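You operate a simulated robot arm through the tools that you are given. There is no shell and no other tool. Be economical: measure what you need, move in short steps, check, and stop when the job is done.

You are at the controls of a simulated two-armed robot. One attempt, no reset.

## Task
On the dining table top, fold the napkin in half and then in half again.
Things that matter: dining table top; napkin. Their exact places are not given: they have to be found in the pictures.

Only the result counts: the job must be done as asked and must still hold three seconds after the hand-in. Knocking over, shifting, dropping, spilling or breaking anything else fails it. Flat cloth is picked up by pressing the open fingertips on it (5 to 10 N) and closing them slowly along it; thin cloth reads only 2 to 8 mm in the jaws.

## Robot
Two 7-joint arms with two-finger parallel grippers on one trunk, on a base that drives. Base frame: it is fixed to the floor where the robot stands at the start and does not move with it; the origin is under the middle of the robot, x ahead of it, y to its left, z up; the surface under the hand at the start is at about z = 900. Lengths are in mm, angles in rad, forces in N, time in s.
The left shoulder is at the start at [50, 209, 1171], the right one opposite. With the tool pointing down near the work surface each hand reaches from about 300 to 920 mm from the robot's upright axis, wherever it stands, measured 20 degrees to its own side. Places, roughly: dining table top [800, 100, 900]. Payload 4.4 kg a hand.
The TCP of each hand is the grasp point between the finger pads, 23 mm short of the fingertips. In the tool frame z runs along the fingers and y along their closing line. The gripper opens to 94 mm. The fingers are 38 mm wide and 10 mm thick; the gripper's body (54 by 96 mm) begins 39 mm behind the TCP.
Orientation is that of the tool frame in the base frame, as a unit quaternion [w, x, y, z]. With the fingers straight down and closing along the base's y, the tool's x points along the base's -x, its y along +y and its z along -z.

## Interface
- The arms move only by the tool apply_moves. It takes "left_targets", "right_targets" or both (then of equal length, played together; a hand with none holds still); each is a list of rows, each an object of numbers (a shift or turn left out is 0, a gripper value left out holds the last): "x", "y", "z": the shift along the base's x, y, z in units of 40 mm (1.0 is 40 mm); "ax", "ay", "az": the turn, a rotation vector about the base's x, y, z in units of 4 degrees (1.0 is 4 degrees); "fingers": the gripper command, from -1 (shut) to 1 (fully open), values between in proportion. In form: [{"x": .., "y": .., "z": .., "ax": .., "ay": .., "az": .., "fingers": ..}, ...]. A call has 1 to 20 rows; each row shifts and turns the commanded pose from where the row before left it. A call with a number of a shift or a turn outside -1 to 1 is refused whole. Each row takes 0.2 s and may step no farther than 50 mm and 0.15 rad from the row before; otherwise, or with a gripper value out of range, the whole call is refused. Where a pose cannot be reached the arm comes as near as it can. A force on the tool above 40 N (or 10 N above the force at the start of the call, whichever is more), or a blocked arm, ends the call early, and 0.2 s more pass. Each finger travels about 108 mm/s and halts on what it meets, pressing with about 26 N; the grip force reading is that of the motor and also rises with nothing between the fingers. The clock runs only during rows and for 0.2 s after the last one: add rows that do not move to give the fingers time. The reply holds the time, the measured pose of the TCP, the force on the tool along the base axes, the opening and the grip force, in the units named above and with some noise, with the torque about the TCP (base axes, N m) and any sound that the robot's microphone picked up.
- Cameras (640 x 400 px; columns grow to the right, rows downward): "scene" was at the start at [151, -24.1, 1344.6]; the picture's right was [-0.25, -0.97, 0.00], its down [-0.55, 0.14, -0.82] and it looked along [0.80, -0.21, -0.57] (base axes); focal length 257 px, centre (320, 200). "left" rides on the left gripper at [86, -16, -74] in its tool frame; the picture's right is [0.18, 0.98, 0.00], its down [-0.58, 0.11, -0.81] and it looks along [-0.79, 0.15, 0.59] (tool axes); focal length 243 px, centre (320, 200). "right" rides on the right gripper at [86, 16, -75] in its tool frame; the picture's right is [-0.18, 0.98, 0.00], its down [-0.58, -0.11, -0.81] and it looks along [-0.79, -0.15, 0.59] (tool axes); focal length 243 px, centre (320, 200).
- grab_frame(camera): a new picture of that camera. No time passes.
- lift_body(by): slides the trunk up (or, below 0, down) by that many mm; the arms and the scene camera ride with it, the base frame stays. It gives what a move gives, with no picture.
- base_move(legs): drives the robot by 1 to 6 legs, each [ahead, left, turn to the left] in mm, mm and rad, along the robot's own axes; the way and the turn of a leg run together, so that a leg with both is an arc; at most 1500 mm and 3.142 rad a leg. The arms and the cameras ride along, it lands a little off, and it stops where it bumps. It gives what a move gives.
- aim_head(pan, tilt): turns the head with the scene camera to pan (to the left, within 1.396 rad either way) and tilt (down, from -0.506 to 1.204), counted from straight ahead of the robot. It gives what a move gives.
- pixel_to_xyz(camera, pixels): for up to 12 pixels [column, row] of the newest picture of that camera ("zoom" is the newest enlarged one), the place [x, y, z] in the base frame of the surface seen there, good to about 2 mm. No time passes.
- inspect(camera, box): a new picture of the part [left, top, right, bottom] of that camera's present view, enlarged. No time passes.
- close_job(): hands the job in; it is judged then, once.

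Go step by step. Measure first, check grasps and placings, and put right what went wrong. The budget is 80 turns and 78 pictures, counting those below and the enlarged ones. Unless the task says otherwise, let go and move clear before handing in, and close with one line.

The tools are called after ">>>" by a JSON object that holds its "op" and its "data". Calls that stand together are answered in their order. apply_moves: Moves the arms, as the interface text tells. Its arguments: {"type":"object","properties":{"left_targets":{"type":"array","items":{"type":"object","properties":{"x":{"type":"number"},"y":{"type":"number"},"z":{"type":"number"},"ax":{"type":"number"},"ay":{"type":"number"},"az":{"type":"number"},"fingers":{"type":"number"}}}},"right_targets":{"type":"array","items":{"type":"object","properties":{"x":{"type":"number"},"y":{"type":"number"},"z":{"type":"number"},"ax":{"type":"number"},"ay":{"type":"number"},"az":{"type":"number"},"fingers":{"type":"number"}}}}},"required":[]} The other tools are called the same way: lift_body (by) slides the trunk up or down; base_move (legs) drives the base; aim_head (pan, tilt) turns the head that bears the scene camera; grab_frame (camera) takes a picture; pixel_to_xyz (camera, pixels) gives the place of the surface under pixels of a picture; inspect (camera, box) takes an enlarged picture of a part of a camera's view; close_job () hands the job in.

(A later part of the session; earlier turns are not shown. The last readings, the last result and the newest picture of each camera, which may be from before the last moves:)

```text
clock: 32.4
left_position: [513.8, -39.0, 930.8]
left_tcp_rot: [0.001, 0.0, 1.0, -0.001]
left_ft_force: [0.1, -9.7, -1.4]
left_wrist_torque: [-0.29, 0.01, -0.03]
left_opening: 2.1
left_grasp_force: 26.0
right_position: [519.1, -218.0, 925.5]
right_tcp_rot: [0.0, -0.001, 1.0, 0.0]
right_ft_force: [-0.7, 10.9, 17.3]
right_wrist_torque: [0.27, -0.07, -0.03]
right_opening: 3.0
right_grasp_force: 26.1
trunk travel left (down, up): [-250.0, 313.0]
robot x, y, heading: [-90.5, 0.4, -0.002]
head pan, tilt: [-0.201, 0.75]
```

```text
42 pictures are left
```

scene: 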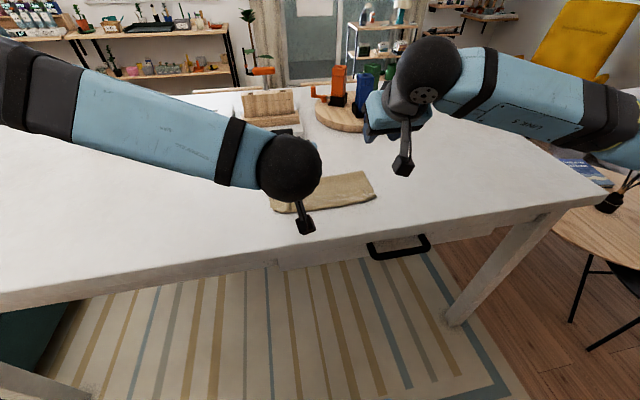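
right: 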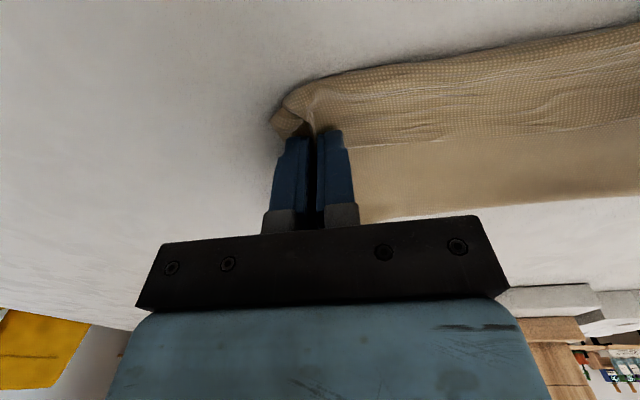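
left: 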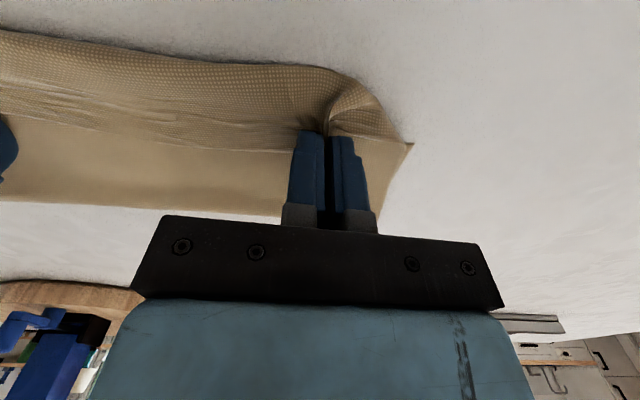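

The right holds at 3.0 mm, with about 10 N of side tension; I relax that by bringing the hands together a little and lift to look.

>>> {"op": "apply_moves", "data": {"left_targets": [{"y": -0.12, "z": 0.4}, {"z": 0.5}, {"z": 0.5, "x": 0.3}, {"z": 0.5, "x": 0.6}, {"x": 0.8, "z": 0.2}, {"x": 0.8}, {"x": 0.8}, {}], "right_targets": [{"y": 0.08, "z": 0.4}, {"z": 0.5}, {"z": 0.5, "x": 0.3}, {"z": 0.5, "x": 0.6}, {"x": 0.8, "z": 0.2}, {"x": 0.8}, {"x": 0.8}, {}]}}

>>> {"op": "inspect", "data": {"camera": "scene", "box": [220, 80, 420, 230]}}

```text
clock: 34.2
left_position: [648.6, -42.7, 1016.0]
left_tcp_rot: [0.0, -0.001, 1.0, 0.0]
left_ft_force: [-0.7, -1.3, -0.1]
left_wrist_torque: [-0.05, 0.02, -0.03]
left_opening: 1.9
left_grasp_force: 25.9
right_position: [650.9, -214.2, 1005.8]
right_tcp_rot: [0.0, -0.001, 1.0, 0.0]
right_ft_force: [-0.2, 0.7, 0.5]
right_wrist_torque: [0.01, 0.01, 0.04]
right_opening: 2.7
right_grasp_force: 26.2
trunk travel left (down, up): [-250.0, 313.0]
robot x, y, heading: [-87.3, 2.3, -0.0]
head pan, tilt: [-0.201, 0.75]
```

```text
2.67 times, centred on (320, 155) of scene
```

zoom: 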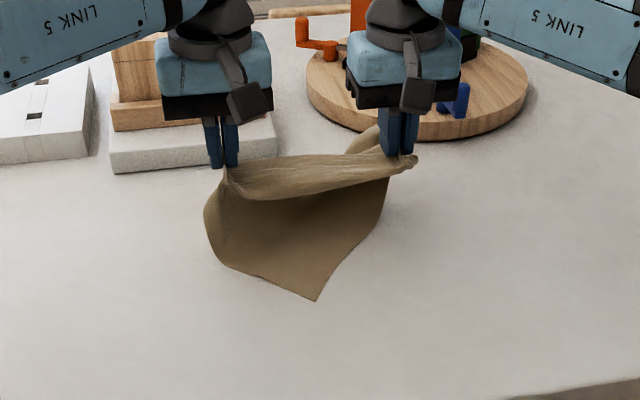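

The right near corner seems to have come up with the right hand: the low edge runs from (315,300) up to the right gripper. I look with the right wrist camera.

>>> {"op": "grab_frame", "data": {"camera": "right"}}

>>> {"op": "grab_frame", "data": {"camera": "left"}}

>>> {"op": "inspect", "data": {"camera": "scene", "box": [270, 110, 370, 205]}}

```text
40 pictures are left
```

right: 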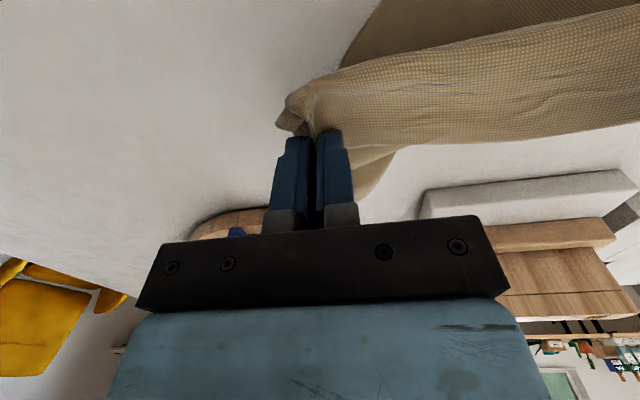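

```text
39 pictures are left
```

left: 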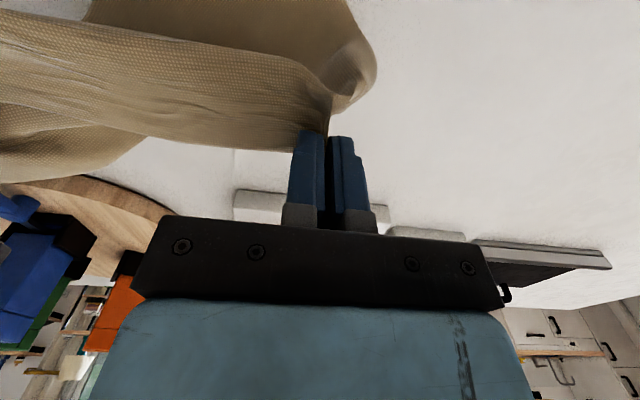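

```text
4.21 times, centred on (320, 158) of scene
```

zoom: 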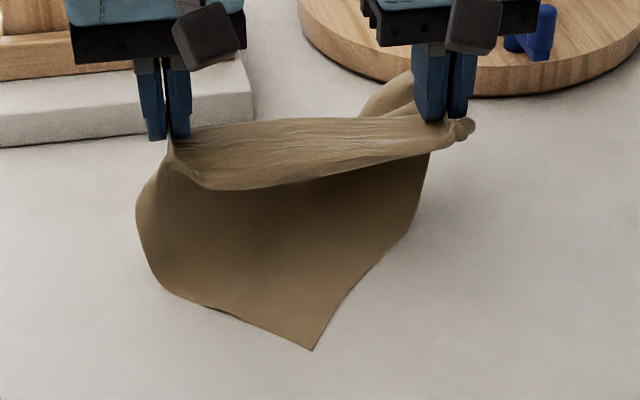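

The right hand pinched both the top hem and the bottom near-right corner. I'll bring the right hand back and down to where the near corner belongs and lay the left corner at its original far spot, then let go of both and look.

>>> {"op": "apply_moves", "data": {"left_targets": [{"x": 0.3, "y": 0.2, "z": -0.2}, {"x": 0.3, "y": 0.2, "z": -0.3}, {"x": 0.3, "y": 0.2, "z": -0.4}, {"x": 0.2, "z": -0.4}, {"x": 0.2, "z": -0.4}, {"z": -0.2}, {}], "right_targets": [{"x": -0.6, "z": -0.1}, {"x": -0.6, "z": -0.2}, {"x": -0.6, "z": -0.3}, {"x": -0.6, "z": -0.3}, {"x": -0.5, "z": -0.3}, {"x": -0.3, "z": -0.2}, {}]}}

>>> {"op": "inspect", "data": {"camera": "scene", "box": [220, 80, 420, 230]}}

```text
clock: 34.9
left_position: [669.3, -35.2, 988.3]
left_tcp_rot: [-0.003, 0.009, 1.0, -0.006]
left_ft_force: [-9.2, -19.4, -0.2]
left_wrist_torque: [-0.48, 0.2, 0.1]
left_opening: 2.2
left_grasp_force: 26.0
right_position: [595.3, -208.1, 990.2]
right_tcp_rot: [0.004, -0.005, 1.0, 0.006]
right_ft_force: [8.9, 19.9, -0.6]
right_wrist_torque: [0.46, -0.19, -0.23]
right_opening: 2.9
right_grasp_force: 26.4
trunk travel left (down, up): [-250.0, 313.0]
robot x, y, heading: [-90.5, 0.4, -0.003]
head pan, tilt: [-0.201, 0.75]
stopped in row 3 (right hand): the force on the tool passed its limit at 45 N (the readings are from after the stop); the commanded pose is now the measured one
```

```text
2.67 times, centred on (320, 155) of scene
```

zoom: 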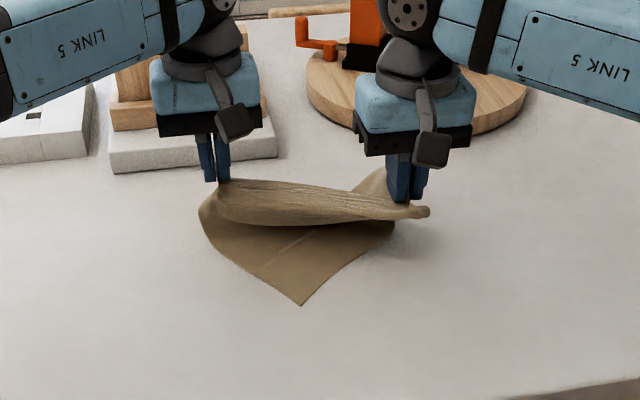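

The edge between the hands went taut (20 N), so they must stay closer. I bring the left back a bit, lower both to the table and release there.

>>> {"op": "apply_moves", "data": {"left_targets": [{"x": -0.5, "y": -0.25}, {"z": -0.5}, {"z": -0.5}, {"z": -0.4}, {}, {"fingers": -0.6}, {"fingers": -0.2}, {"fingers": 0.1}, {"z": 0.6}, {"z": 0.8}, {"z": 1}, {}], "right_targets": [{"x": -0.1}, {"z": -0.5}, {"z": -0.5}, {"z": -0.4}, {}, {"fingers": -0.6}, {"fingers": -0.2}, {"fingers": 0.1}, {"z": 0.6}, {"z": 0.8}, {"z": 1}, {}]}}

>>> {"op": "inspect", "data": {"camera": "scene", "box": [220, 80, 420, 230]}}

```text
clock: 37.5
left_position: [652.9, -41.3, 1024.8]
left_tcp_rot: [-0.003, 0.005, 1.0, -0.003]
left_ft_force: [0.7, 0.8, 0.0]
left_wrist_torque: [-0.01, -0.03, -0.01]
left_opening: 51.6
left_grasp_force: 0.0
right_position: [593.6, -212.2, 1030.4]
right_tcp_rot: [0.001, -0.002, 1.0, 0.003]
right_ft_force: [0.8, -0.3, -0.8]
right_wrist_torque: [0.03, 0.0, -0.02]
right_opening: 51.8
right_grasp_force: 0.2
trunk travel left (down, up): [-250.0, 313.0]
robot x, y, heading: [-89.7, -0.9, 0.001]
head pan, tilt: [-0.201, 0.75]
```

```text
2.67 times, centred on (320, 155) of scene
```

zoom: 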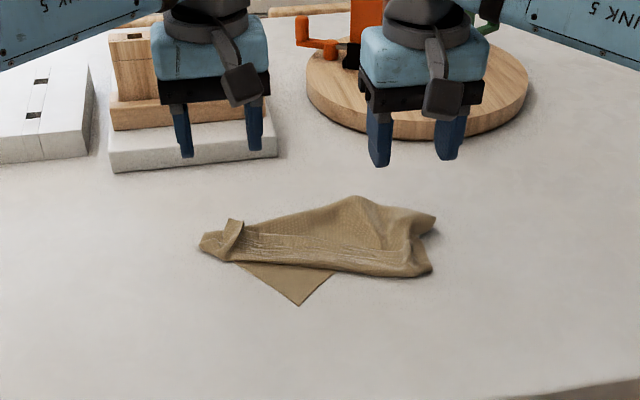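

Everything is down. I take close-up views to tell the corners apart.

>>> {"op": "apply_moves", "data": {"left_targets": [{"y": 0.8, "z": 0.5}, {"y": 0.8, "z": 0.5}], "right_targets": [{"y": -0.9, "z": 0.5, "x": -0.4}, {"y": -0.9, "z": 0.5, "x": -0.4}]}}

>>> {"op": "inspect", "data": {"camera": "scene", "box": [270, 140, 370, 205]}}

>>> {"op": "grab_frame", "data": {"camera": "right"}}

```text
clock: 38.1
left_position: [654.0, 22.6, 1069.1]
left_tcp_rot: [-0.002, 0.007, 1.0, -0.004]
left_ft_force: [-0.9, 0.6, 0.1]
left_wrist_torque: [0.0, -0.02, 0.0]
left_opening: 51.6
left_grasp_force: 0.1
right_position: [559.2, -281.6, 1071.3]
right_tcp_rot: [0.003, -0.004, 1.0, 0.003]
right_ft_force: [-0.4, 0.8, -0.2]
right_wrist_torque: [0.0, -0.01, 0.02]
right_opening: 52.0
right_grasp_force: 0.0
trunk travel left (down, up): [-250.0, 313.0]
robot x, y, heading: [-91.4, -4.3, 0.003]
head pan, tilt: [-0.201, 0.75]
```

```text
6.15 times, centred on (320, 172) of scene
```

zoom: 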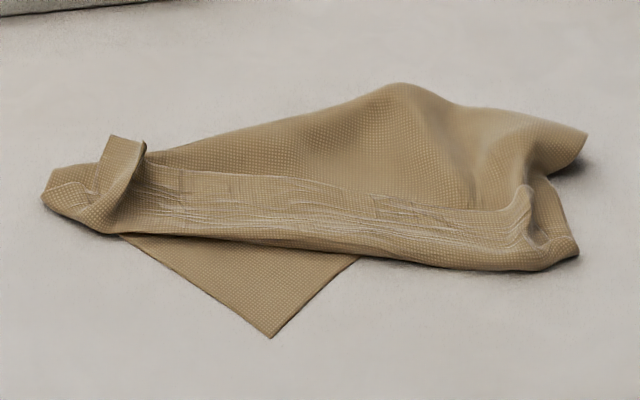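

```text
34 pictures are left
```

right: 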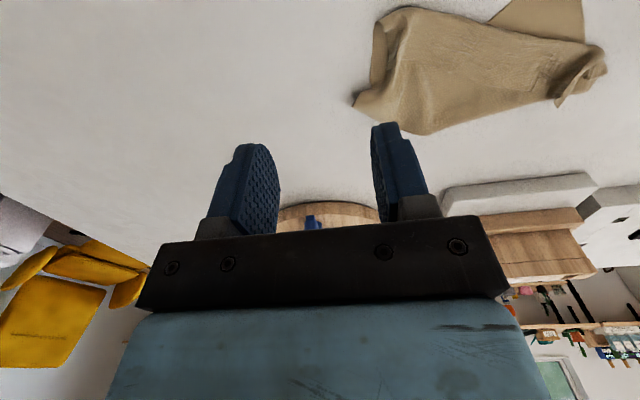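

The left far corner is the flap at zoom (122,145), the right far corner is the small standing ridge at (525,195), and the near-left corner is at (272,337). I measure them.

>>> {"op": "pixel_to_xyz", "data": {"camera": "zoom", "pixels": [[110, 140], [140, 150], [110, 185], [45, 200], [272, 335], [525, 190], [515, 215], [545, 240], [577, 250], [585, 135], [400, 90], [550, 180]]}}

>>> {"op": "inspect", "data": {"camera": "right", "box": [340, 0, 620, 140]}}

>>> {"op": "grab_frame", "data": {"camera": "left"}}

```text
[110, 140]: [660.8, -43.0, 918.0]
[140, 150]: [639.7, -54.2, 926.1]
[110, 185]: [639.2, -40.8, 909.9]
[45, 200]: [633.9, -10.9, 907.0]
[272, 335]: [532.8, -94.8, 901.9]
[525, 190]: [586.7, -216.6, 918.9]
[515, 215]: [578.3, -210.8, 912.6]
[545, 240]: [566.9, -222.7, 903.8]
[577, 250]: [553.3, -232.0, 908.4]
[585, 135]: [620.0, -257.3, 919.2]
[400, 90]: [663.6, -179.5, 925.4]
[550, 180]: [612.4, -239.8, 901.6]
```

```text
2.29 times, centred on (480, 70) of right
```

zoom: 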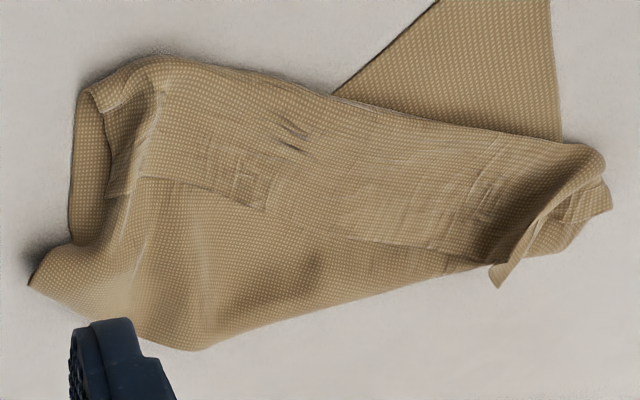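

```text
32 pictures are left
```

left: 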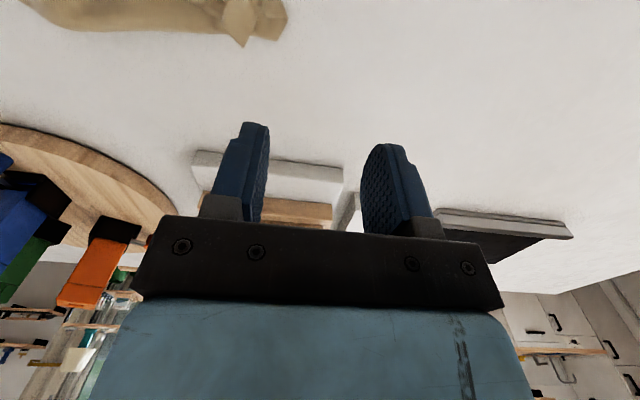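

I descend around both standing flaps — left (651,−48), right (586,−216) — keeping fingertips above the lower layers, and close.

>>> {"op": "apply_moves", "data": {"left_targets": [{"x": -0.03, "y": -0.6, "z": -0.6, "fingers": -0.1}, {"x": -0.03, "y": -0.6, "z": -0.6}, {"y": -0.56, "z": -0.7}, {}, {"z": -0.6}, {"z": -0.6}, {"z": -0.4}, {}, {"fingers": -0.4}, {"fingers": -0.6}, {"fingers": -0.8}, {"fingers": -1}, {}, {}], "right_targets": [{"x": 0.25, "y": 0.55, "z": -0.6, "fingers": -0.1}, {"x": 0.25, "y": 0.55, "z": -0.6}, {"x": 0.2, "y": 0.54, "z": -0.7}, {}, {"z": -0.6}, {"z": -0.6}, {"z": -0.42}, {}, {"fingers": -0.4}, {"fingers": -0.6}, {"fingers": -0.8}, {"fingers": -1}, {}, {}]}}

>>> {"op": "grab_frame", "data": {"camera": "right"}}

>>> {"op": "grab_frame", "data": {"camera": "left"}}

```text
clock: 41.1
left_position: [648.3, -48.2, 928.8]
left_tcp_rot: [-0.002, 0.006, 1.0, -0.005]
left_ft_force: [-2.3, -7.6, 2.2]
left_wrist_torque: [-0.14, 0.09, 0.07]
left_opening: 2.7
left_grasp_force: 26.4
right_position: [586.2, -215.5, 929.1]
right_tcp_rot: [0.002, -0.004, 1.0, 0.005]
right_ft_force: [2.2, 7.7, 0.8]
right_wrist_torque: [0.18, -0.01, 0.03]
right_opening: 2.9
right_grasp_force: 26.2
trunk travel left (down, up): [-250.0, 313.0]
robot x, y, heading: [-85.9, -2.0, 0.002]
head pan, tilt: [-0.201, 0.75]
```

```text
31 pictures are left
```

right: 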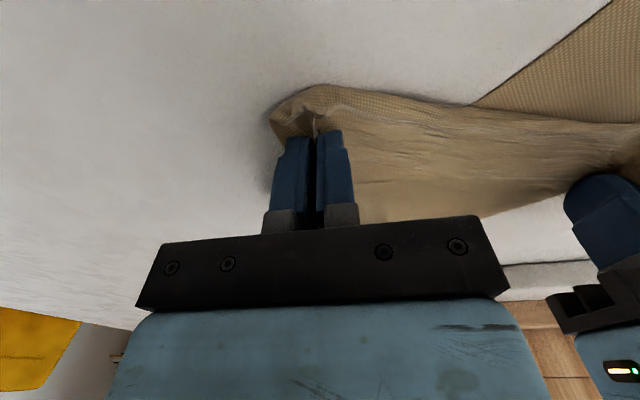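

```text
30 pictures are left
```

left: 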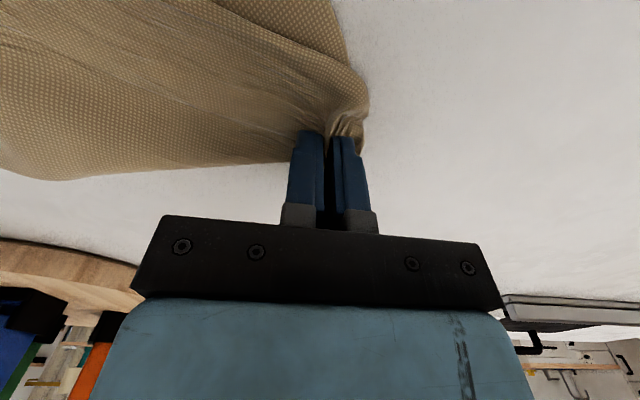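

Both hold (2.7 and 2.9 mm). I lift gently and look whether the right has one layer.

>>> {"op": "apply_moves", "data": {"left_targets": [{"y": -0.1, "z": 0.5}, {"z": 0.7}, {"z": 0.7}, {}], "right_targets": [{"y": 0.1, "z": 0.5}, {"z": 0.7}, {"z": 0.7, "x": 0.5}, {"x": 0.5}]}}

>>> {"op": "inspect", "data": {"camera": "scene", "box": [260, 110, 380, 205]}}

>>> {"op": "grab_frame", "data": {"camera": "right"}}

```text
clock: 42.1
left_position: [649.5, -52.6, 1001.9]
left_tcp_rot: [-0.003, 0.005, 1.0, -0.003]
left_ft_force: [0.8, 0.4, -1.1]
left_wrist_torque: [0.0, -0.01, -0.03]
left_opening: 2.6
left_grasp_force: 26.2
right_position: [627.3, -213.7, 1005.4]
right_tcp_rot: [0.002, -0.003, 1.0, 0.003]
right_ft_force: [-0.7, -0.4, -1.0]
right_wrist_torque: [-0.02, 0.01, -0.02]
right_opening: 2.7
right_grasp_force: 26.0
trunk travel left (down, up): [-250.0, 313.0]
robot x, y, heading: [-89.8, 1.2, -0.003]
head pan, tilt: [-0.201, 0.75]
```

```text
4.21 times, centred on (320, 158) of scene
```

zoom: 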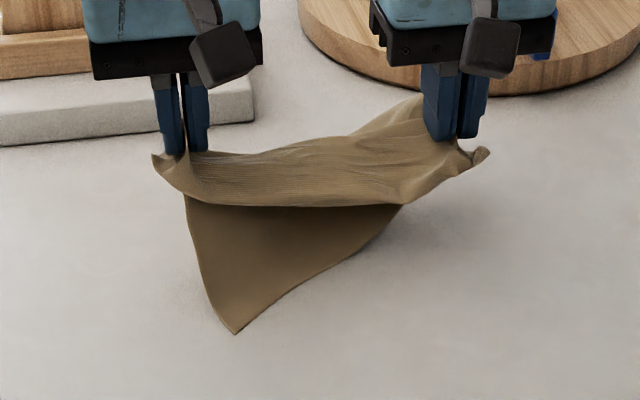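

```text
28 pictures are left
```

right: 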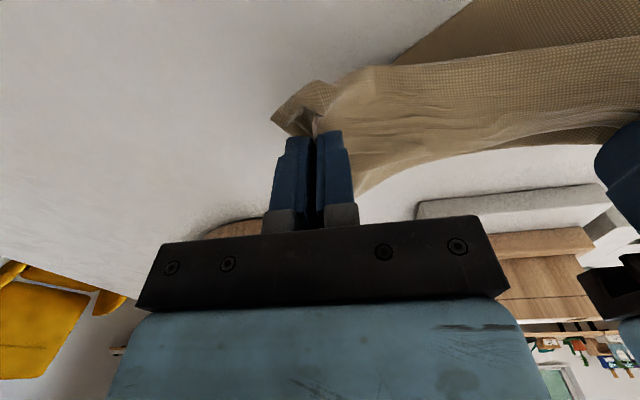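

The right still holds both right-hand corners together — which is in fact half of the fold already aligned. So I'll use it: carry the left corner over the near-left corner at about (533,−95) while the right hand goes alongside, tilting forward again on the way.

>>> {"op": "apply_moves", "data": {"left_targets": [{"x": -0.24, "y": -0.13, "ay": -1}, {"x": -0.24, "y": -0.13, "ay": -1}, {"x": -0.24, "y": -0.13, "ay": -1}, {"x": -0.24, "y": -0.13, "ay": -1}, {"x": -0.24, "y": -0.13, "ay": -1}, {"x": -0.24, "y": -0.13, "ay": -1}, {"x": -0.24, "y": -0.13, "z": -0.2, "ay": -1}, {"x": -0.24, "y": -0.13, "z": -0.25, "ay": -1}, {"x": -0.24, "y": -0.13, "z": -0.25, "ay": -1}, {"x": -0.24, "y": -0.13, "z": -0.25, "ay": -1}, {"x": -0.24, "y": -0.13, "z": -0.2, "ay": -1}, {}], "right_targets": [{"x": -0.186, "y": -0.18, "ay": -1}, {"x": -0.186, "y": -0.18, "ay": -1}, {"x": -0.186, "y": -0.18, "ay": -1}, {"x": -0.186, "y": -0.18, "ay": -1}, {"x": -0.186, "y": -0.18, "ay": -1}, {"x": -0.186, "y": -0.18, "ay": -1}, {"x": -0.186, "y": -0.18, "z": -0.2, "ay": -1}, {"x": -0.186, "y": -0.18, "z": -0.25, "ay": -1}, {"x": -0.186, "y": -0.18, "z": -0.25, "ay": -1}, {"x": -0.186, "y": -0.18, "z": -0.25, "ay": -1}, {"x": -0.186, "y": -0.18, "z": -0.2, "ay": -1}, {}]}}

>>> {"op": "inspect", "data": {"camera": "scene", "box": [250, 110, 410, 220]}}

>>> {"op": "grab_frame", "data": {"camera": "left"}}

```text
clock: 44.7
left_position: [543.5, -109.5, 956.5]
left_tcp_rot: [0.373, 0.008, 0.928, -0.002]
left_ft_force: [2.1, -21.2, 1.6]
left_wrist_torque: [-0.49, -0.01, -0.25]
left_opening: 2.8
left_grasp_force: 25.9
right_position: [545.6, -289.8, 957.1]
right_tcp_rot: [0.378, -0.005, 0.926, 0.003]
right_ft_force: [-1.6, 21.5, -1.4]
right_wrist_torque: [0.3, 0.04, 0.48]
right_opening: 3.2
right_grasp_force: 26.4
trunk travel left (down, up): [-250.0, 313.0]
robot x, y, heading: [-87.0, -1.0, 0.001]
head pan, tilt: [-0.201, 0.75]
```

```text
3.64 times, centred on (330, 165) of scene
```

zoom: 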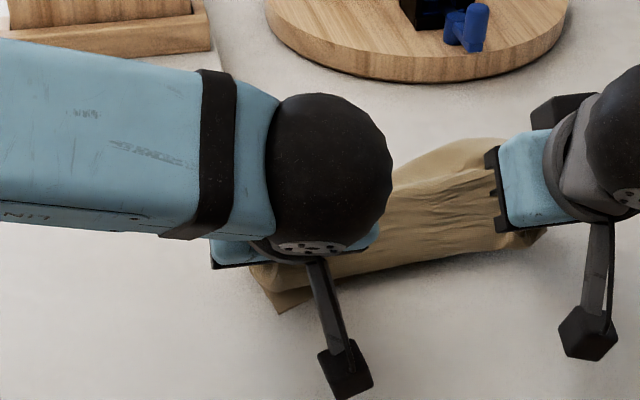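

```text
26 pictures are left
```

left: 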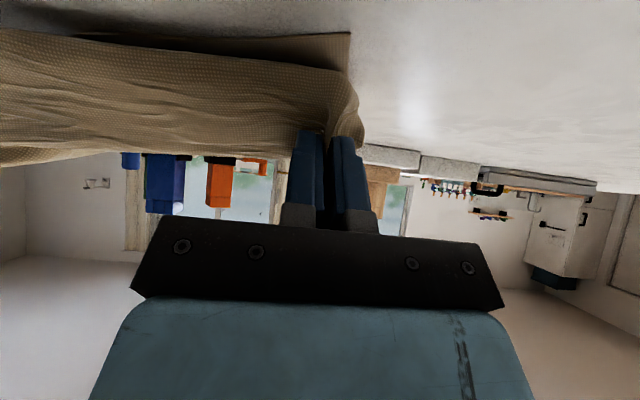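

The left view shows the near-left corner at (348,35) directly below the held left corner and the near edge straight: well lined up. I measure the corner and the held bulge.

>>> {"op": "pixel_to_xyz", "data": {"camera": "left", "pixels": [[345, 38], [280, 45], [200, 45], [340, 75], [355, 110], [200, 70]]}}

>>> {"op": "grab_frame", "data": {"camera": "right"}}

```text
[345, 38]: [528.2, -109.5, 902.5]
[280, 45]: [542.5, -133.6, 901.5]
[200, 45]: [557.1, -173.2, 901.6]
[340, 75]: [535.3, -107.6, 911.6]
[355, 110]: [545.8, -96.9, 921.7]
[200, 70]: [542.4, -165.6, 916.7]
```

```text
25 pictures are left
```

right: 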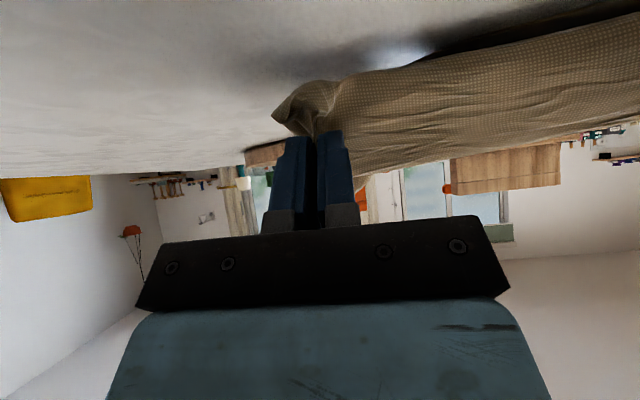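

I lower both, draw the right hand about 20 mm nearer so the edge runs straight, and ease the sideways tension.

>>> {"op": "apply_moves", "data": {"left_targets": [{"x": -0.1, "y": -0.15, "z": -0.15}, {"x": -0.1, "y": -0.1, "z": -0.15}, {"z": -0.1}, {}], "right_targets": [{"x": -0.25, "y": -0.03, "z": -0.15}, {"x": -0.25, "y": -0.03, "z": -0.15}, {"z": -0.1}, {}]}}

>>> {"op": "inspect", "data": {"camera": "scene", "box": [250, 110, 410, 220]}}

```text
clock: 45.7
left_position: [536.8, -119.2, 942.1]
left_tcp_rot: [0.372, 0.006, 0.928, -0.001]
left_ft_force: [-0.2, -5.1, 0.8]
left_wrist_torque: [-0.14, 0.0, -0.04]
left_opening: 2.5
left_grasp_force: 26.2
right_position: [524.8, -294.6, 940.8]
right_tcp_rot: [0.378, -0.004, 0.926, 0.003]
right_ft_force: [0.3, 6.0, 0.1]
right_wrist_torque: [0.12, -0.03, 0.1]
right_opening: 2.4
right_grasp_force: 26.0
trunk travel left (down, up): [-250.0, 313.0]
robot x, y, heading: [-93.8, -1.6, -0.003]
head pan, tilt: [-0.201, 0.75]
```

```text
3.64 times, centred on (330, 165) of scene
```

zoom: 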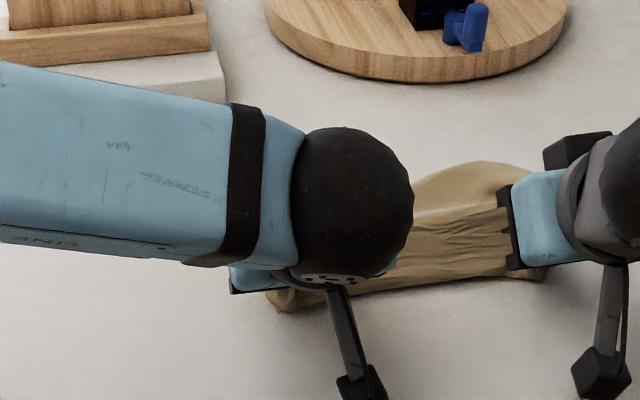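

Lined up. I loosen the grips only to about 4–5 mm and draw both hands straight back so the hem trails out toward the near side, then open and rise.

>>> {"op": "apply_moves", "data": {"left_targets": [{"fingers": -0.9}, {"x": -0.3}, {"x": -0.3}, {"x": -0.3, "z": 0.1}, {"x": -0.2, "z": 0.2, "fingers": -0.6}, {"z": 0.7}, {"z": 1}, {"z": 1}, {"y": 0.9, "ay": 1}, {"y": 0.9, "ay": 1}, {"y": 0.9, "ay": 1}, {"y": 0.9, "ay": 1}, {"y": 0.9, "ay": 1}, {"ay": 1}, {"ay": 1}, {"ay": 1}, {"ay": 1}, {"ay": 1}, {"ay": 1}], "right_targets": [{"fingers": -0.9}, {"x": -0.3}, {"x": -0.3}, {"x": -0.3, "z": 0.1}, {"x": -0.2, "z": 0.2, "fingers": -0.6}, {"z": 0.7}, {"z": 1}, {"z": 1}, {"y": -0.7, "ay": 1}, {"y": -0.7, "ay": 1}, {"ay": 1}, {"ay": 1}, {"ay": 1}, {"ay": 1}, {"ay": 1}, {"ay": 1}, {"ay": 1}, {"ay": 1}, {"ay": 1}]}}

>>> {"op": "inspect", "data": {"camera": "scene", "box": [270, 130, 400, 220]}}

```text
clock: 49.7
left_position: [493.5, 62.1, 1061.1]
left_tcp_rot: [-0.003, 0.006, 1.0, -0.004]
left_ft_force: [0.2, 1.0, -0.6]
left_wrist_torque: [0.01, 0.01, 0.02]
left_opening: 18.8
left_grasp_force: 0.0
right_position: [482.6, -349.9, 1062.5]
right_tcp_rot: [0.002, -0.003, 1.0, 0.003]
right_ft_force: [-0.3, -0.5, -0.3]
right_wrist_torque: [-0.02, -0.02, 0.0]
right_opening: 18.8
right_grasp_force: 0.1
trunk travel left (down, up): [-250.0, 313.0]
robot x, y, heading: [-92.7, -1.5, 0.002]
head pan, tilt: [-0.201, 0.75]
```

```text
4.44 times, centred on (335, 175) of scene
```

zoom: 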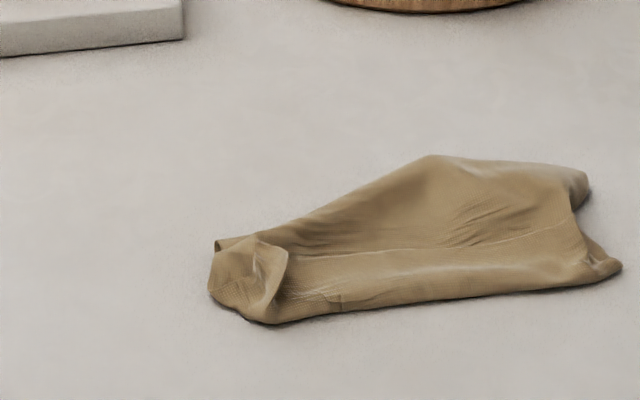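

The left end has crumpled. The cleaner way is to hold the far edge's two corners only, let the sheet hang free, and lay it down folded. I look closely to identify the corners.

>>> {"op": "inspect", "data": {"camera": "right", "box": [340, 0, 640, 180]}}

>>> {"op": "inspect", "data": {"camera": "scene", "box": [305, 155, 405, 210]}}

```text
2.13 times, centred on (490, 90) of right
```

zoom: 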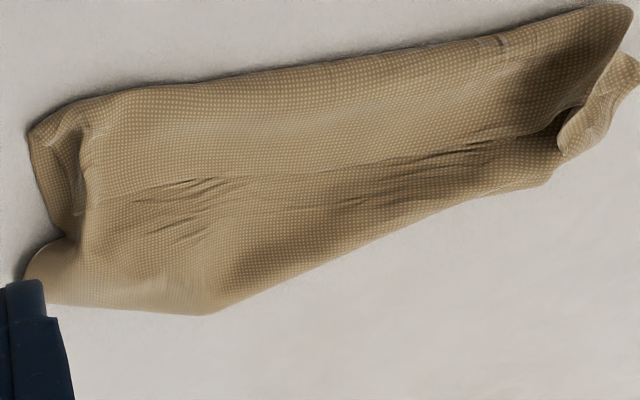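

```text
6.40 times, centred on (355, 182) of scene
```

zoom: 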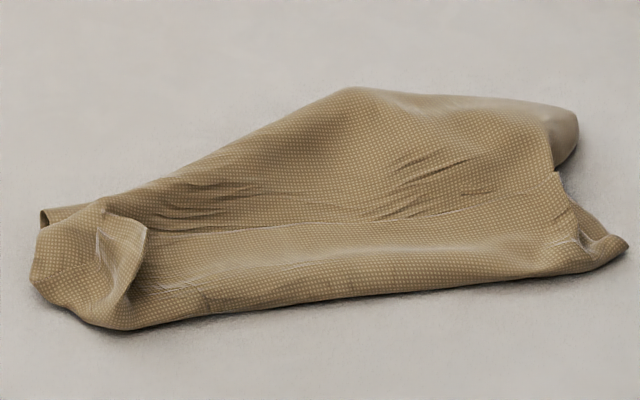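

The far-left corner is the standing flap at (125,240). I measure it, so that the left hand can take it and pull the top layer open toward the far-left.

>>> {"op": "pixel_to_xyz", "data": {"camera": "zoom", "pixels": [[110, 212], [145, 232], [140, 260], [125, 295], [45, 215], [35, 260], [100, 240], [625, 240], [575, 225], [575, 125], [350, 92], [565, 195]]}}

```text
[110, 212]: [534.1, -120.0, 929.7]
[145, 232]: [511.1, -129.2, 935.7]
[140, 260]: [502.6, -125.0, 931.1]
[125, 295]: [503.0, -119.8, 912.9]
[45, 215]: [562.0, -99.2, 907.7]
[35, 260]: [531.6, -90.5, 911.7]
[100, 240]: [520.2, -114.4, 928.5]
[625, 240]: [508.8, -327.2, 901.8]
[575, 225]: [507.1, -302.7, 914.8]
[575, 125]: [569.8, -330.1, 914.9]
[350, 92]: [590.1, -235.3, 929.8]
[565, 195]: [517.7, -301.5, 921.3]
```

The flap crest is at (511–534, −125), z≈935. I take it with the left hand.

>>> {"op": "apply_moves", "data": {"left_targets": [{"x": 0.12, "y": -0.93, "z": -0.3, "fingers": 0}, {"x": 0.12, "y": -0.93, "z": -0.3}, {"x": 0.12, "y": -0.93, "z": -0.3}, {"x": 0.12, "y": -0.93, "z": -0.3}, {"x": 0.12, "y": -0.93, "z": -0.3}, {"z": -0.6}, {"z": -0.6}, {"z": -0.4}, {}, {"fingers": -0.4}, {"fingers": -0.7}, {"fingers": -1}, {}, {}, {"z": 0.5}, {"z": 0.5}, {"z": 0.5}, {"z": 0.5}, {}]}}

>>> {"op": "inspect", "data": {"camera": "scene", "box": [260, 110, 400, 220]}}

```text
clock: 53.7
left_position: [516.8, -124.2, 1016.8]
left_tcp_rot: [-0.003, 0.005, 1.0, -0.005]
left_ft_force: [-1.0, 0.8, 0.0]
left_wrist_torque: [0.04, 0.0, 0.01]
left_opening: 2.6
left_grasp_force: 25.9
right_position: [483.0, -348.8, 1062.2]
right_tcp_rot: [0.001, -0.003, 1.0, 0.002]
right_ft_force: [0.2, 0.9, 0.3]
right_wrist_torque: [-0.03, 0.0, 0.02]
right_opening: 18.9
right_grasp_force: 0.0
trunk travel left (down, up): [-250.0, 313.0]
robot x, y, heading: [-90.2, -0.2, -0.006]
head pan, tilt: [-0.201, 0.75]
```

```text
3.64 times, centred on (330, 165) of scene
```

zoom: 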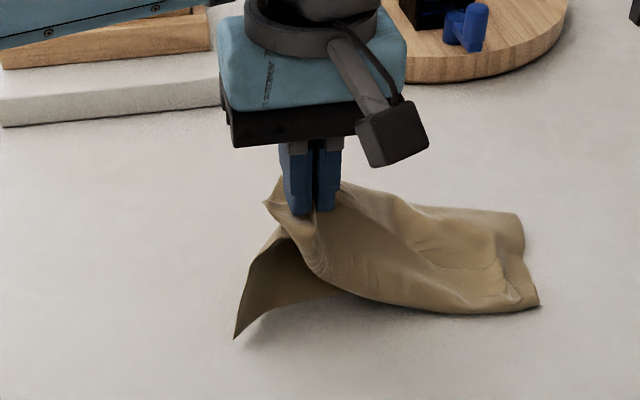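

Only the far-left corner came up and the near-left one hangs free. I pull toward the far-left to open the sheet.

>>> {"op": "apply_moves", "data": {"left_targets": [{"x": 0.76, "y": 0.56}, {"x": 0.76, "y": 0.56}, {"x": 0.76, "y": 0.56, "z": -0.1}, {"x": 0.76, "y": 0.56, "z": -0.2}, {"x": 0.76, "y": 0.56, "z": -0.3}, {"x": 0.5, "y": 0.5, "z": -0.4}, {}]}}

>>> {"op": "inspect", "data": {"camera": "scene", "box": [230, 90, 400, 220]}}

```text
clock: 55.3
left_position: [688.8, 5.8, 977.7]
left_tcp_rot: [-0.001, 0.006, 1.0, -0.004]
left_ft_force: [0.2, 0.0, 0.0]
left_wrist_torque: [0.0, -0.02, 0.05]
left_opening: 2.4
left_grasp_force: 26.0
right_position: [482.8, -350.6, 1063.6]
right_tcp_rot: [0.003, -0.002, 1.0, 0.004]
right_ft_force: [-0.3, -1.0, -0.3]
right_wrist_torque: [-0.03, 0.0, 0.01]
right_opening: 18.9
right_grasp_force: 0.0
trunk travel left (down, up): [-250.0, 313.0]
robot x, y, heading: [-90.8, 1.1, -0.001]
head pan, tilt: [-0.201, 0.75]
```

```text
3.08 times, centred on (315, 155) of scene
```

zoom: 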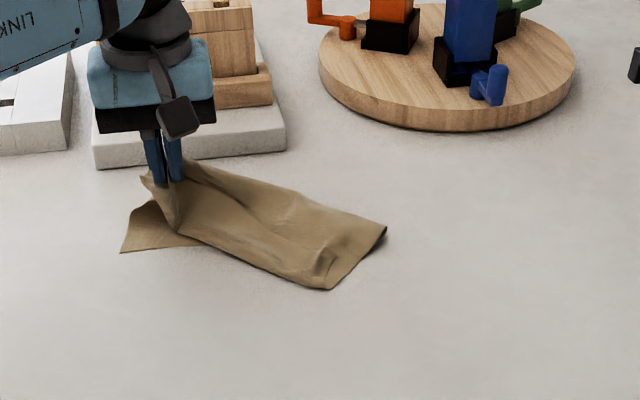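

The whole sheet slid, still folded at the right. I lift it high by this one corner so it unfolds by hanging, and look.

>>> {"op": "apply_moves", "data": {"left_targets": [{"x": -0.3, "y": -0.2, "z": 0.9}, {"x": -0.3, "y": -0.2, "z": 0.9}, {"x": -0.3, "y": -0.2, "z": 0.9}, {"x": -0.3, "y": -0.2, "z": 0.9}, {"x": -0.3, "y": -0.2, "z": 0.9}, {"x": -0.3, "y": -0.2, "z": 0.9}, {"x": -0.3, "y": -0.2, "z": 0.9}, {"z": 0.7}, {}, {}, {}]}}

>>> {"op": "grab_frame", "data": {"camera": "scene"}}

```text
clock: 57.7
left_position: [603.3, -48.2, 1256.8]
left_tcp_rot: [-0.002, 0.005, 1.0, -0.005]
left_ft_force: [-0.2, -0.6, -1.2]
left_wrist_torque: [0.01, 0.02, -0.03]
left_opening: 2.6
left_grasp_force: 26.2
right_position: [481.5, -350.1, 1064.1]
right_tcp_rot: [0.003, -0.003, 1.0, 0.003]
right_ft_force: [-0.3, -0.3, 0.0]
right_wrist_torque: [0.02, -0.02, 0.02]
right_opening: 18.7
right_grasp_force: 0.1
trunk travel left (down, up): [-250.0, 313.0]
robot x, y, heading: [-90.4, 1.4, 0.001]
head pan, tilt: [-0.201, 0.75]
```

```text
18 pictures are left
```

scene: 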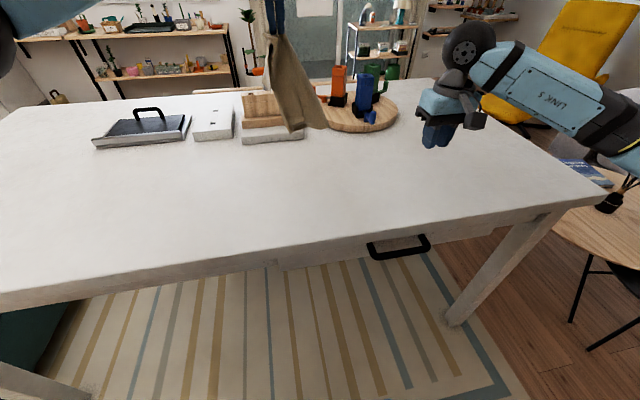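

It hangs free. I look closer and let it settle.

>>> {"op": "apply_moves", "data": {"left_targets": [{}, {}, {}, {}, {}]}}

>>> {"op": "inspect", "data": {"camera": "scene", "box": [220, 10, 380, 150]}}

```text
clock: 58.9
left_position: [603.6, -47.2, 1256.5]
left_tcp_rot: [-0.002, 0.006, 1.0, -0.004]
left_ft_force: [-0.4, 0.7, -0.1]
left_wrist_torque: [-0.02, 0.0, 0.0]
left_opening: 2.3
left_grasp_force: 26.0
right_position: [481.4, -349.2, 1063.1]
right_tcp_rot: [0.002, -0.003, 1.0, 0.003]
right_ft_force: [0.1, 0.5, 0.5]
right_wrist_torque: [0.01, 0.05, 0.02]
right_opening: 19.0
right_grasp_force: 0.2
trunk travel left (down, up): [-250.0, 313.0]
robot x, y, heading: [-90.7, 1.0, -0.001]
head pan, tilt: [-0.201, 0.75]
```

```text
2.86 times, centred on (300, 80) of scene
```

zoom: 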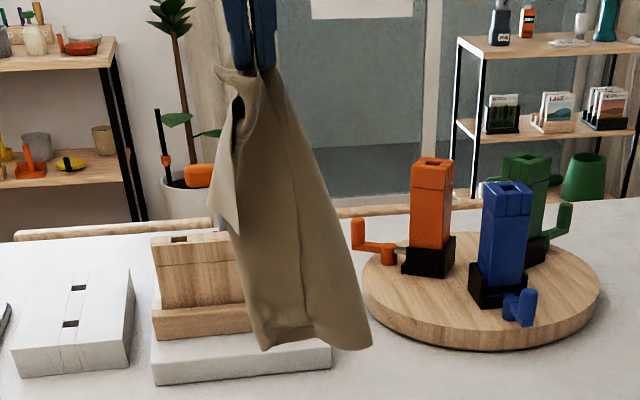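

I measure the visible corners: (237,235), (266,348), (368,347).

>>> {"op": "pixel_to_xyz", "data": {"camera": "zoom", "pixels": [[235, 230], [268, 344], [365, 345], [310, 340], [250, 80], [290, 200], [225, 180], [330, 250], [238, 100]]}}

>>> {"op": "grab_frame", "data": {"camera": "right"}}

```text
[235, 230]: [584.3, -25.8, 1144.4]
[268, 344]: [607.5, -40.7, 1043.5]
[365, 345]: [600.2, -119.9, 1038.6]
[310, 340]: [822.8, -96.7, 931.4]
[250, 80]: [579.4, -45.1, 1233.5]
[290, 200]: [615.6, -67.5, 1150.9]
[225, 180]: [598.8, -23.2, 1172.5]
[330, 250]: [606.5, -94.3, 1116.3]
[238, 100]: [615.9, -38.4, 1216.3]
```

```text
16 pictures are left
```

right: 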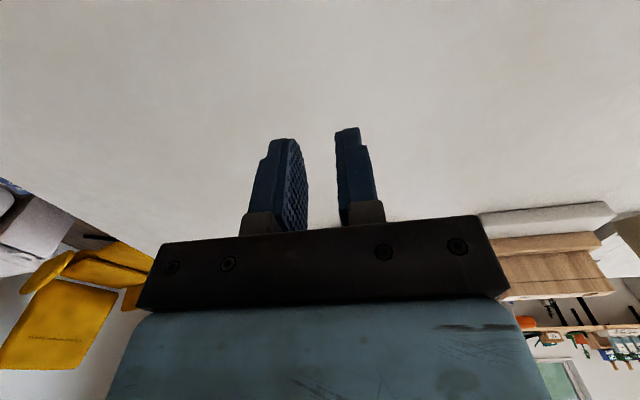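

The lower-right lobe at (600,−120,1038) looks like the far-right corner. I'll turn the right hand to point sideways (fingers along +y, closing along x) to take it in the air; first the turn, clear of the cloth.

>>> {"op": "apply_moves", "data": {"right_targets": [{"x": 0.17, "y": -0.1, "ax": 1, "ay": 1, "az": -1, "fingers": 0.5}, {"x": 0.17, "y": -0.1, "ax": 1, "ay": 1, "az": -1}, {"x": 0.17, "ax": 1, "ay": 1, "az": -1}, {"x": 0.17, "ax": 1, "ay": 1, "az": -1}, {"x": 0.17, "ax": 1, "ay": 1, "az": -1}, {"x": 0.17, "ax": 1, "ay": 1, "az": -1}, {"x": 0.17, "ax": 1, "ay": 1, "az": -1}, {"x": 0.17, "ax": 1, "ay": 1, "az": -1}, {"x": 0.17, "ax": 1, "ay": 1, "az": -1}, {"x": 0.17, "ax": 1, "ay": 1, "az": -1}, {"x": 0.17, "ax": 1, "ay": 1, "az": -1}, {"x": 0.17, "ax": 1, "ay": 1, "az": -1}, {"x": 0.17, "ax": 1, "ay": 1, "az": -1}, {"x": 0.17, "ax": 1, "ay": 1, "az": -1}, {"x": 0.17, "ax": 1, "ay": 1, "az": -1}, {"x": 0.17, "ax": 1, "ay": 1, "az": -1}, {"x": 0.17, "ax": 1, "ay": 1, "az": -1}, {"ax": 0.32, "ay": 0.32, "az": -0.32}, {}]}}

>>> {"op": "grab_frame", "data": {"camera": "right"}}

```text
clock: 62.9
left_position: [602.9, -49.1, 1257.3]
left_tcp_rot: [-0.002, 0.006, 1.0, -0.004]
left_ft_force: [0.5, 0.3, 0.4]
left_wrist_torque: [-0.01, -0.04, -0.01]
left_opening: 2.4
left_grasp_force: 26.2
right_position: [598.0, -359.1, 1061.1]
right_tcp_rot: [-0.496, 0.502, 0.5, 0.502]
right_ft_force: [0.0, 0.4, -0.8]
right_wrist_torque: [0.02, 0.0, -0.03]
right_opening: 70.4
right_grasp_force: 0.1
trunk travel left (down, up): [-250.0, 313.0]
robot x, y, heading: [-91.6, 1.1, -0.007]
head pan, tilt: [-0.201, 0.75]
```

```text
15 pictures are left
```

right: 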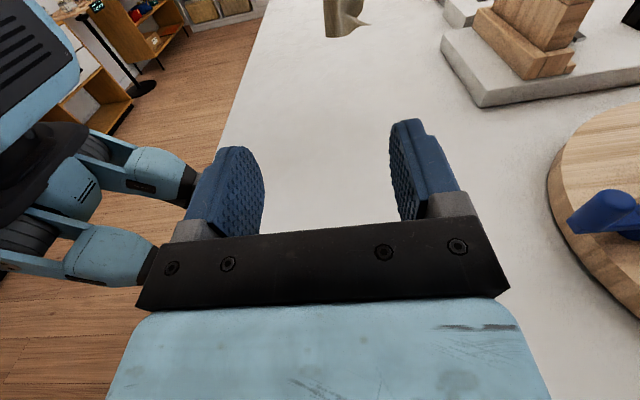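

The right hand is turned. I approach along +y to just short of the lobe and look.

>>> {"op": "apply_moves", "data": {"right_targets": [{"y": 0.9, "z": -0.1}, {"y": 0.9, "z": -0.1}, {"y": 0.9}, {"y": 0.9}, {"y": 0.9}, {"y": 0.6}, {}]}}

>>> {"op": "grab_frame", "data": {"camera": "right"}}

```text
clock: 64.5
left_position: [603.7, -48.8, 1257.2]
left_tcp_rot: [-0.001, 0.006, 1.0, -0.003]
left_ft_force: [-0.3, 0.3, -0.9]
left_wrist_torque: [0.04, -0.01, 0.03]
left_opening: 2.6
left_grasp_force: 26.1
right_position: [597.4, -154.5, 1052.9]
right_tcp_rot: [-0.496, 0.501, 0.501, 0.502]
right_ft_force: [0.1, 0.0, -0.7]
right_wrist_torque: [0.01, 0.02, -0.03]
right_opening: 70.2
right_grasp_force: 0.1
trunk travel left (down, up): [-250.0, 313.0]
robot x, y, heading: [-88.8, -0.2, 0.003]
head pan, tilt: [-0.201, 0.75]
```

```text
14 pictures are left
```

right: 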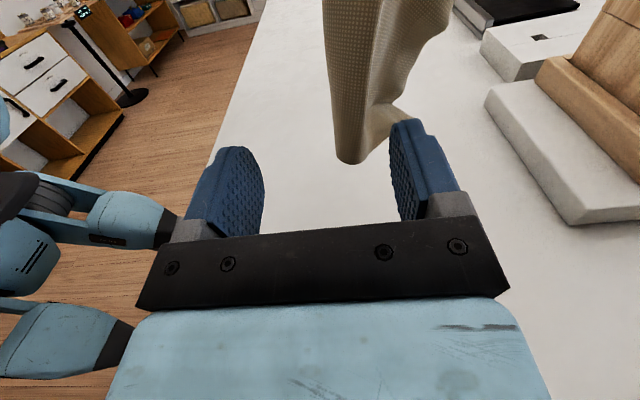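

The cloth tip sits between the fingers at (350,158); it looks like a folded edge (the end of the fold line). I measure it before taking it.

>>> {"op": "pixel_to_xyz", "data": {"camera": "right", "pixels": [[350, 158], [345, 120], [375, 130], [400, 105], [340, 60], [440, 20], [385, 60]]}}

>>> {"op": "inspect", "data": {"camera": "right", "box": [290, 0, 470, 170]}}

```text
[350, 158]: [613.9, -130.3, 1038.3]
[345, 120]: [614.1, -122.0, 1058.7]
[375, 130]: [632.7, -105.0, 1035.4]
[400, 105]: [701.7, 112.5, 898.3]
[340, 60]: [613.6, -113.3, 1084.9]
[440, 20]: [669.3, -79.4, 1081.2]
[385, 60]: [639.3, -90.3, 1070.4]
```

```text
2.35 times, centred on (380, 85) of right
```

zoom: 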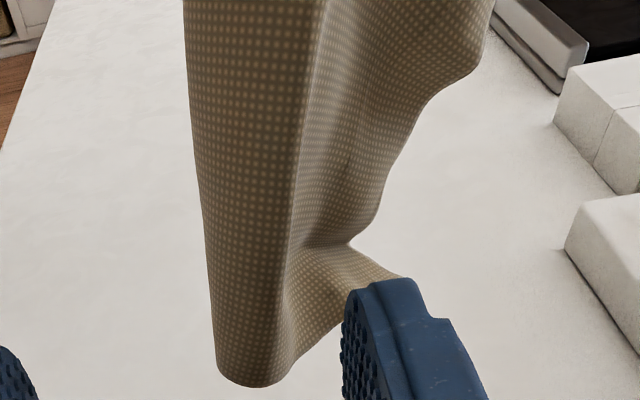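

The lobe's bottom end is the end of the fold line: holding it and the left end taut lets both halves hang, a natural half fold. I centre on x≈618, advance and close.

>>> {"op": "apply_moves", "data": {"right_targets": [{"x": 0.5, "z": -0.15}, {"y": 0.35}, {"y": 0.27}, {}, {"fingers": 0.1}, {"fingers": -0.3}, {"fingers": -0.7}, {"fingers": -1}, {}, {}]}}

>>> {"op": "grab_frame", "data": {"camera": "right"}}

```text
clock: 66.7
left_position: [603.3, -48.1, 1256.2]
left_tcp_rot: [-0.002, 0.007, 1.0, -0.004]
left_ft_force: [-0.7, -0.6, -0.3]
left_wrist_torque: [-0.01, 0.03, -0.05]
left_opening: 2.5
left_grasp_force: 25.7
right_position: [618.5, -130.2, 1048.8]
right_tcp_rot: [-0.495, 0.502, 0.501, 0.502]
right_ft_force: [0.2, 0.5, 0.1]
right_wrist_torque: [0.02, -0.01, -0.01]
right_opening: 2.1
right_grasp_force: 26.4
trunk travel left (down, up): [-250.0, 313.0]
robot x, y, heading: [-89.9, -1.6, -0.002]
head pan, tilt: [-0.201, 0.75]
```

```text
12 pictures are left
```

right: 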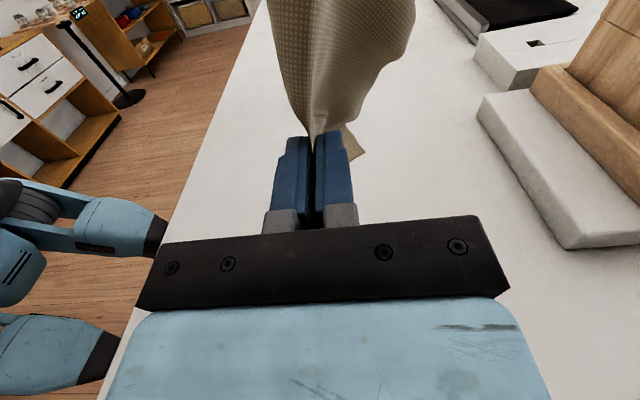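

Held (2.1 mm). I level the two hands so the fold line becomes a horizontal edge with both halves hanging.

>>> {"op": "apply_moves", "data": {"left_targets": [{"y": 0.117, "z": -0.6}, {"y": 0.117, "z": -0.6}, {"y": 0.117, "z": -0.6}, {"y": 0.117, "z": -0.6}, {"y": 0.117, "z": -0.6}, {"y": 0.117, "z": -0.6}, {}, {}], "right_targets": [{"x": -0.06, "y": -0.41, "z": 0.17}, {"x": -0.06, "y": -0.41, "z": 0.17}, {"x": -0.06, "y": -0.41, "z": 0.17}, {"x": -0.06, "y": -0.41, "z": 0.17}, {"x": -0.06, "y": -0.41, "z": 0.17}, {"x": -0.06, "y": -0.41, "z": 0.17}, {}, {}]}}

>>> {"op": "inspect", "data": {"camera": "scene", "box": [230, 50, 410, 190]}}

```text
clock: 68.5
left_position: [604.0, -20.5, 1112.1]
left_tcp_rot: [-0.002, 0.006, 1.0, -0.004]
left_ft_force: [-0.9, -2.0, 0.0]
left_wrist_torque: [-0.05, 0.04, -0.03]
left_opening: 2.4
left_grasp_force: 26.4
right_position: [603.6, -228.3, 1088.7]
right_tcp_rot: [-0.496, 0.501, 0.502, 0.501]
right_ft_force: [-0.5, 1.1, 0.1]
right_wrist_torque: [-0.05, -0.01, 0.0]
right_opening: 2.2
right_grasp_force: 25.9
trunk travel left (down, up): [-250.0, 313.0]
robot x, y, heading: [-87.1, 1.2, -0.002]
head pan, tilt: [-0.201, 0.75]
```

```text
2.86 times, centred on (320, 120) of scene
```

zoom: 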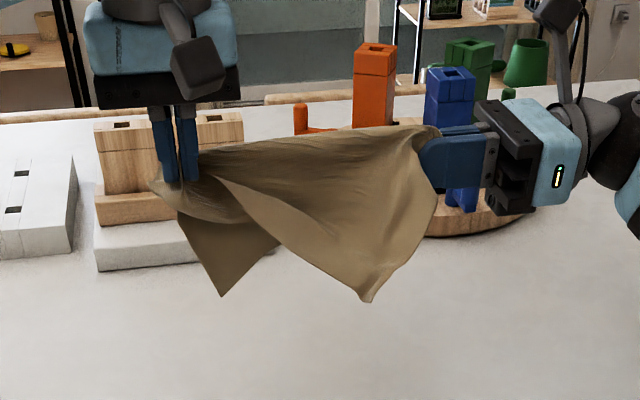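

That works beautifully: fold line held level, near half behind, far half in front; only the far-left corner is still pinched in the left hand with the fold end. I lay it down by lowering while moving ahead, so the halves lie toward the near side with the far half on top.

>>> {"op": "apply_moves", "data": {"left_targets": [{"x": -0.4, "z": -0.35}, {"x": -0.4, "z": -0.35}, {"x": -0.4, "z": -0.35}, {"x": -0.4, "z": -0.35}, {"x": -0.4, "z": -0.35}, {"x": 0.31, "z": -0.33}, {"x": 0.31, "z": -0.33}, {"x": 0.31, "z": -0.33}, {"x": 0.31, "z": -0.33}, {"x": 0.31, "z": -0.33}, {"x": 0.31, "z": -0.33}, {"x": 0.31, "z": -0.33}, {"x": 0.31, "z": -0.33}, {}, {}], "right_targets": [{"x": -0.4, "z": -0.35}, {"x": -0.4, "z": -0.35}, {"x": -0.4, "z": -0.35}, {"x": -0.4, "z": -0.35}, {"x": -0.4, "z": -0.35}, {"x": 0.31, "z": -0.25, "ax": -1}, {"x": 0.31, "z": -0.25, "ax": -1}, {"x": 0.31, "z": -0.25, "ax": -1}, {"x": 0.31, "z": -0.25, "ax": -1}, {"x": 0.31, "z": -0.25, "ax": -1}, {"x": 0.31, "z": -0.25, "ax": -1}, {"x": 0.31, "z": -0.25, "ax": -1}, {"x": 0.31, "z": -0.25, "ax": -1}, {}, {}]}}

>>> {"op": "inspect", "data": {"camera": "scene", "box": [230, 110, 410, 220]}}

```text
clock: 71.7
left_position: [623.2, -21.5, 937.2]
left_tcp_rot: [-0.002, 0.006, 1.0, -0.004]
left_ft_force: [-0.1, 0.3, -0.2]
left_wrist_torque: [0.02, 0.0, -0.03]
left_opening: 2.2
left_grasp_force: 25.6
right_position: [622.9, -228.9, 937.9]
right_tcp_rot: [-0.338, 0.619, 0.62, 0.345]
right_ft_force: [0.9, 0.4, -0.7]
right_wrist_torque: [-0.02, 0.01, 0.03]
right_opening: 2.2
right_grasp_force: 26.4
trunk travel left (down, up): [-250.0, 313.0]
robot x, y, heading: [-86.8, 1.7, -0.002]
head pan, tilt: [-0.201, 0.75]
```

```text
3.56 times, centred on (320, 165) of scene
```

zoom: 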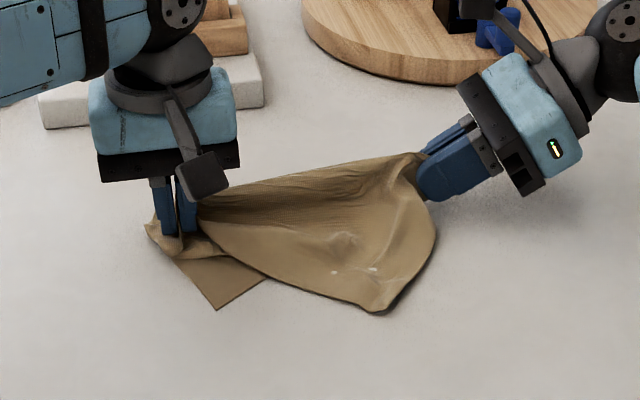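

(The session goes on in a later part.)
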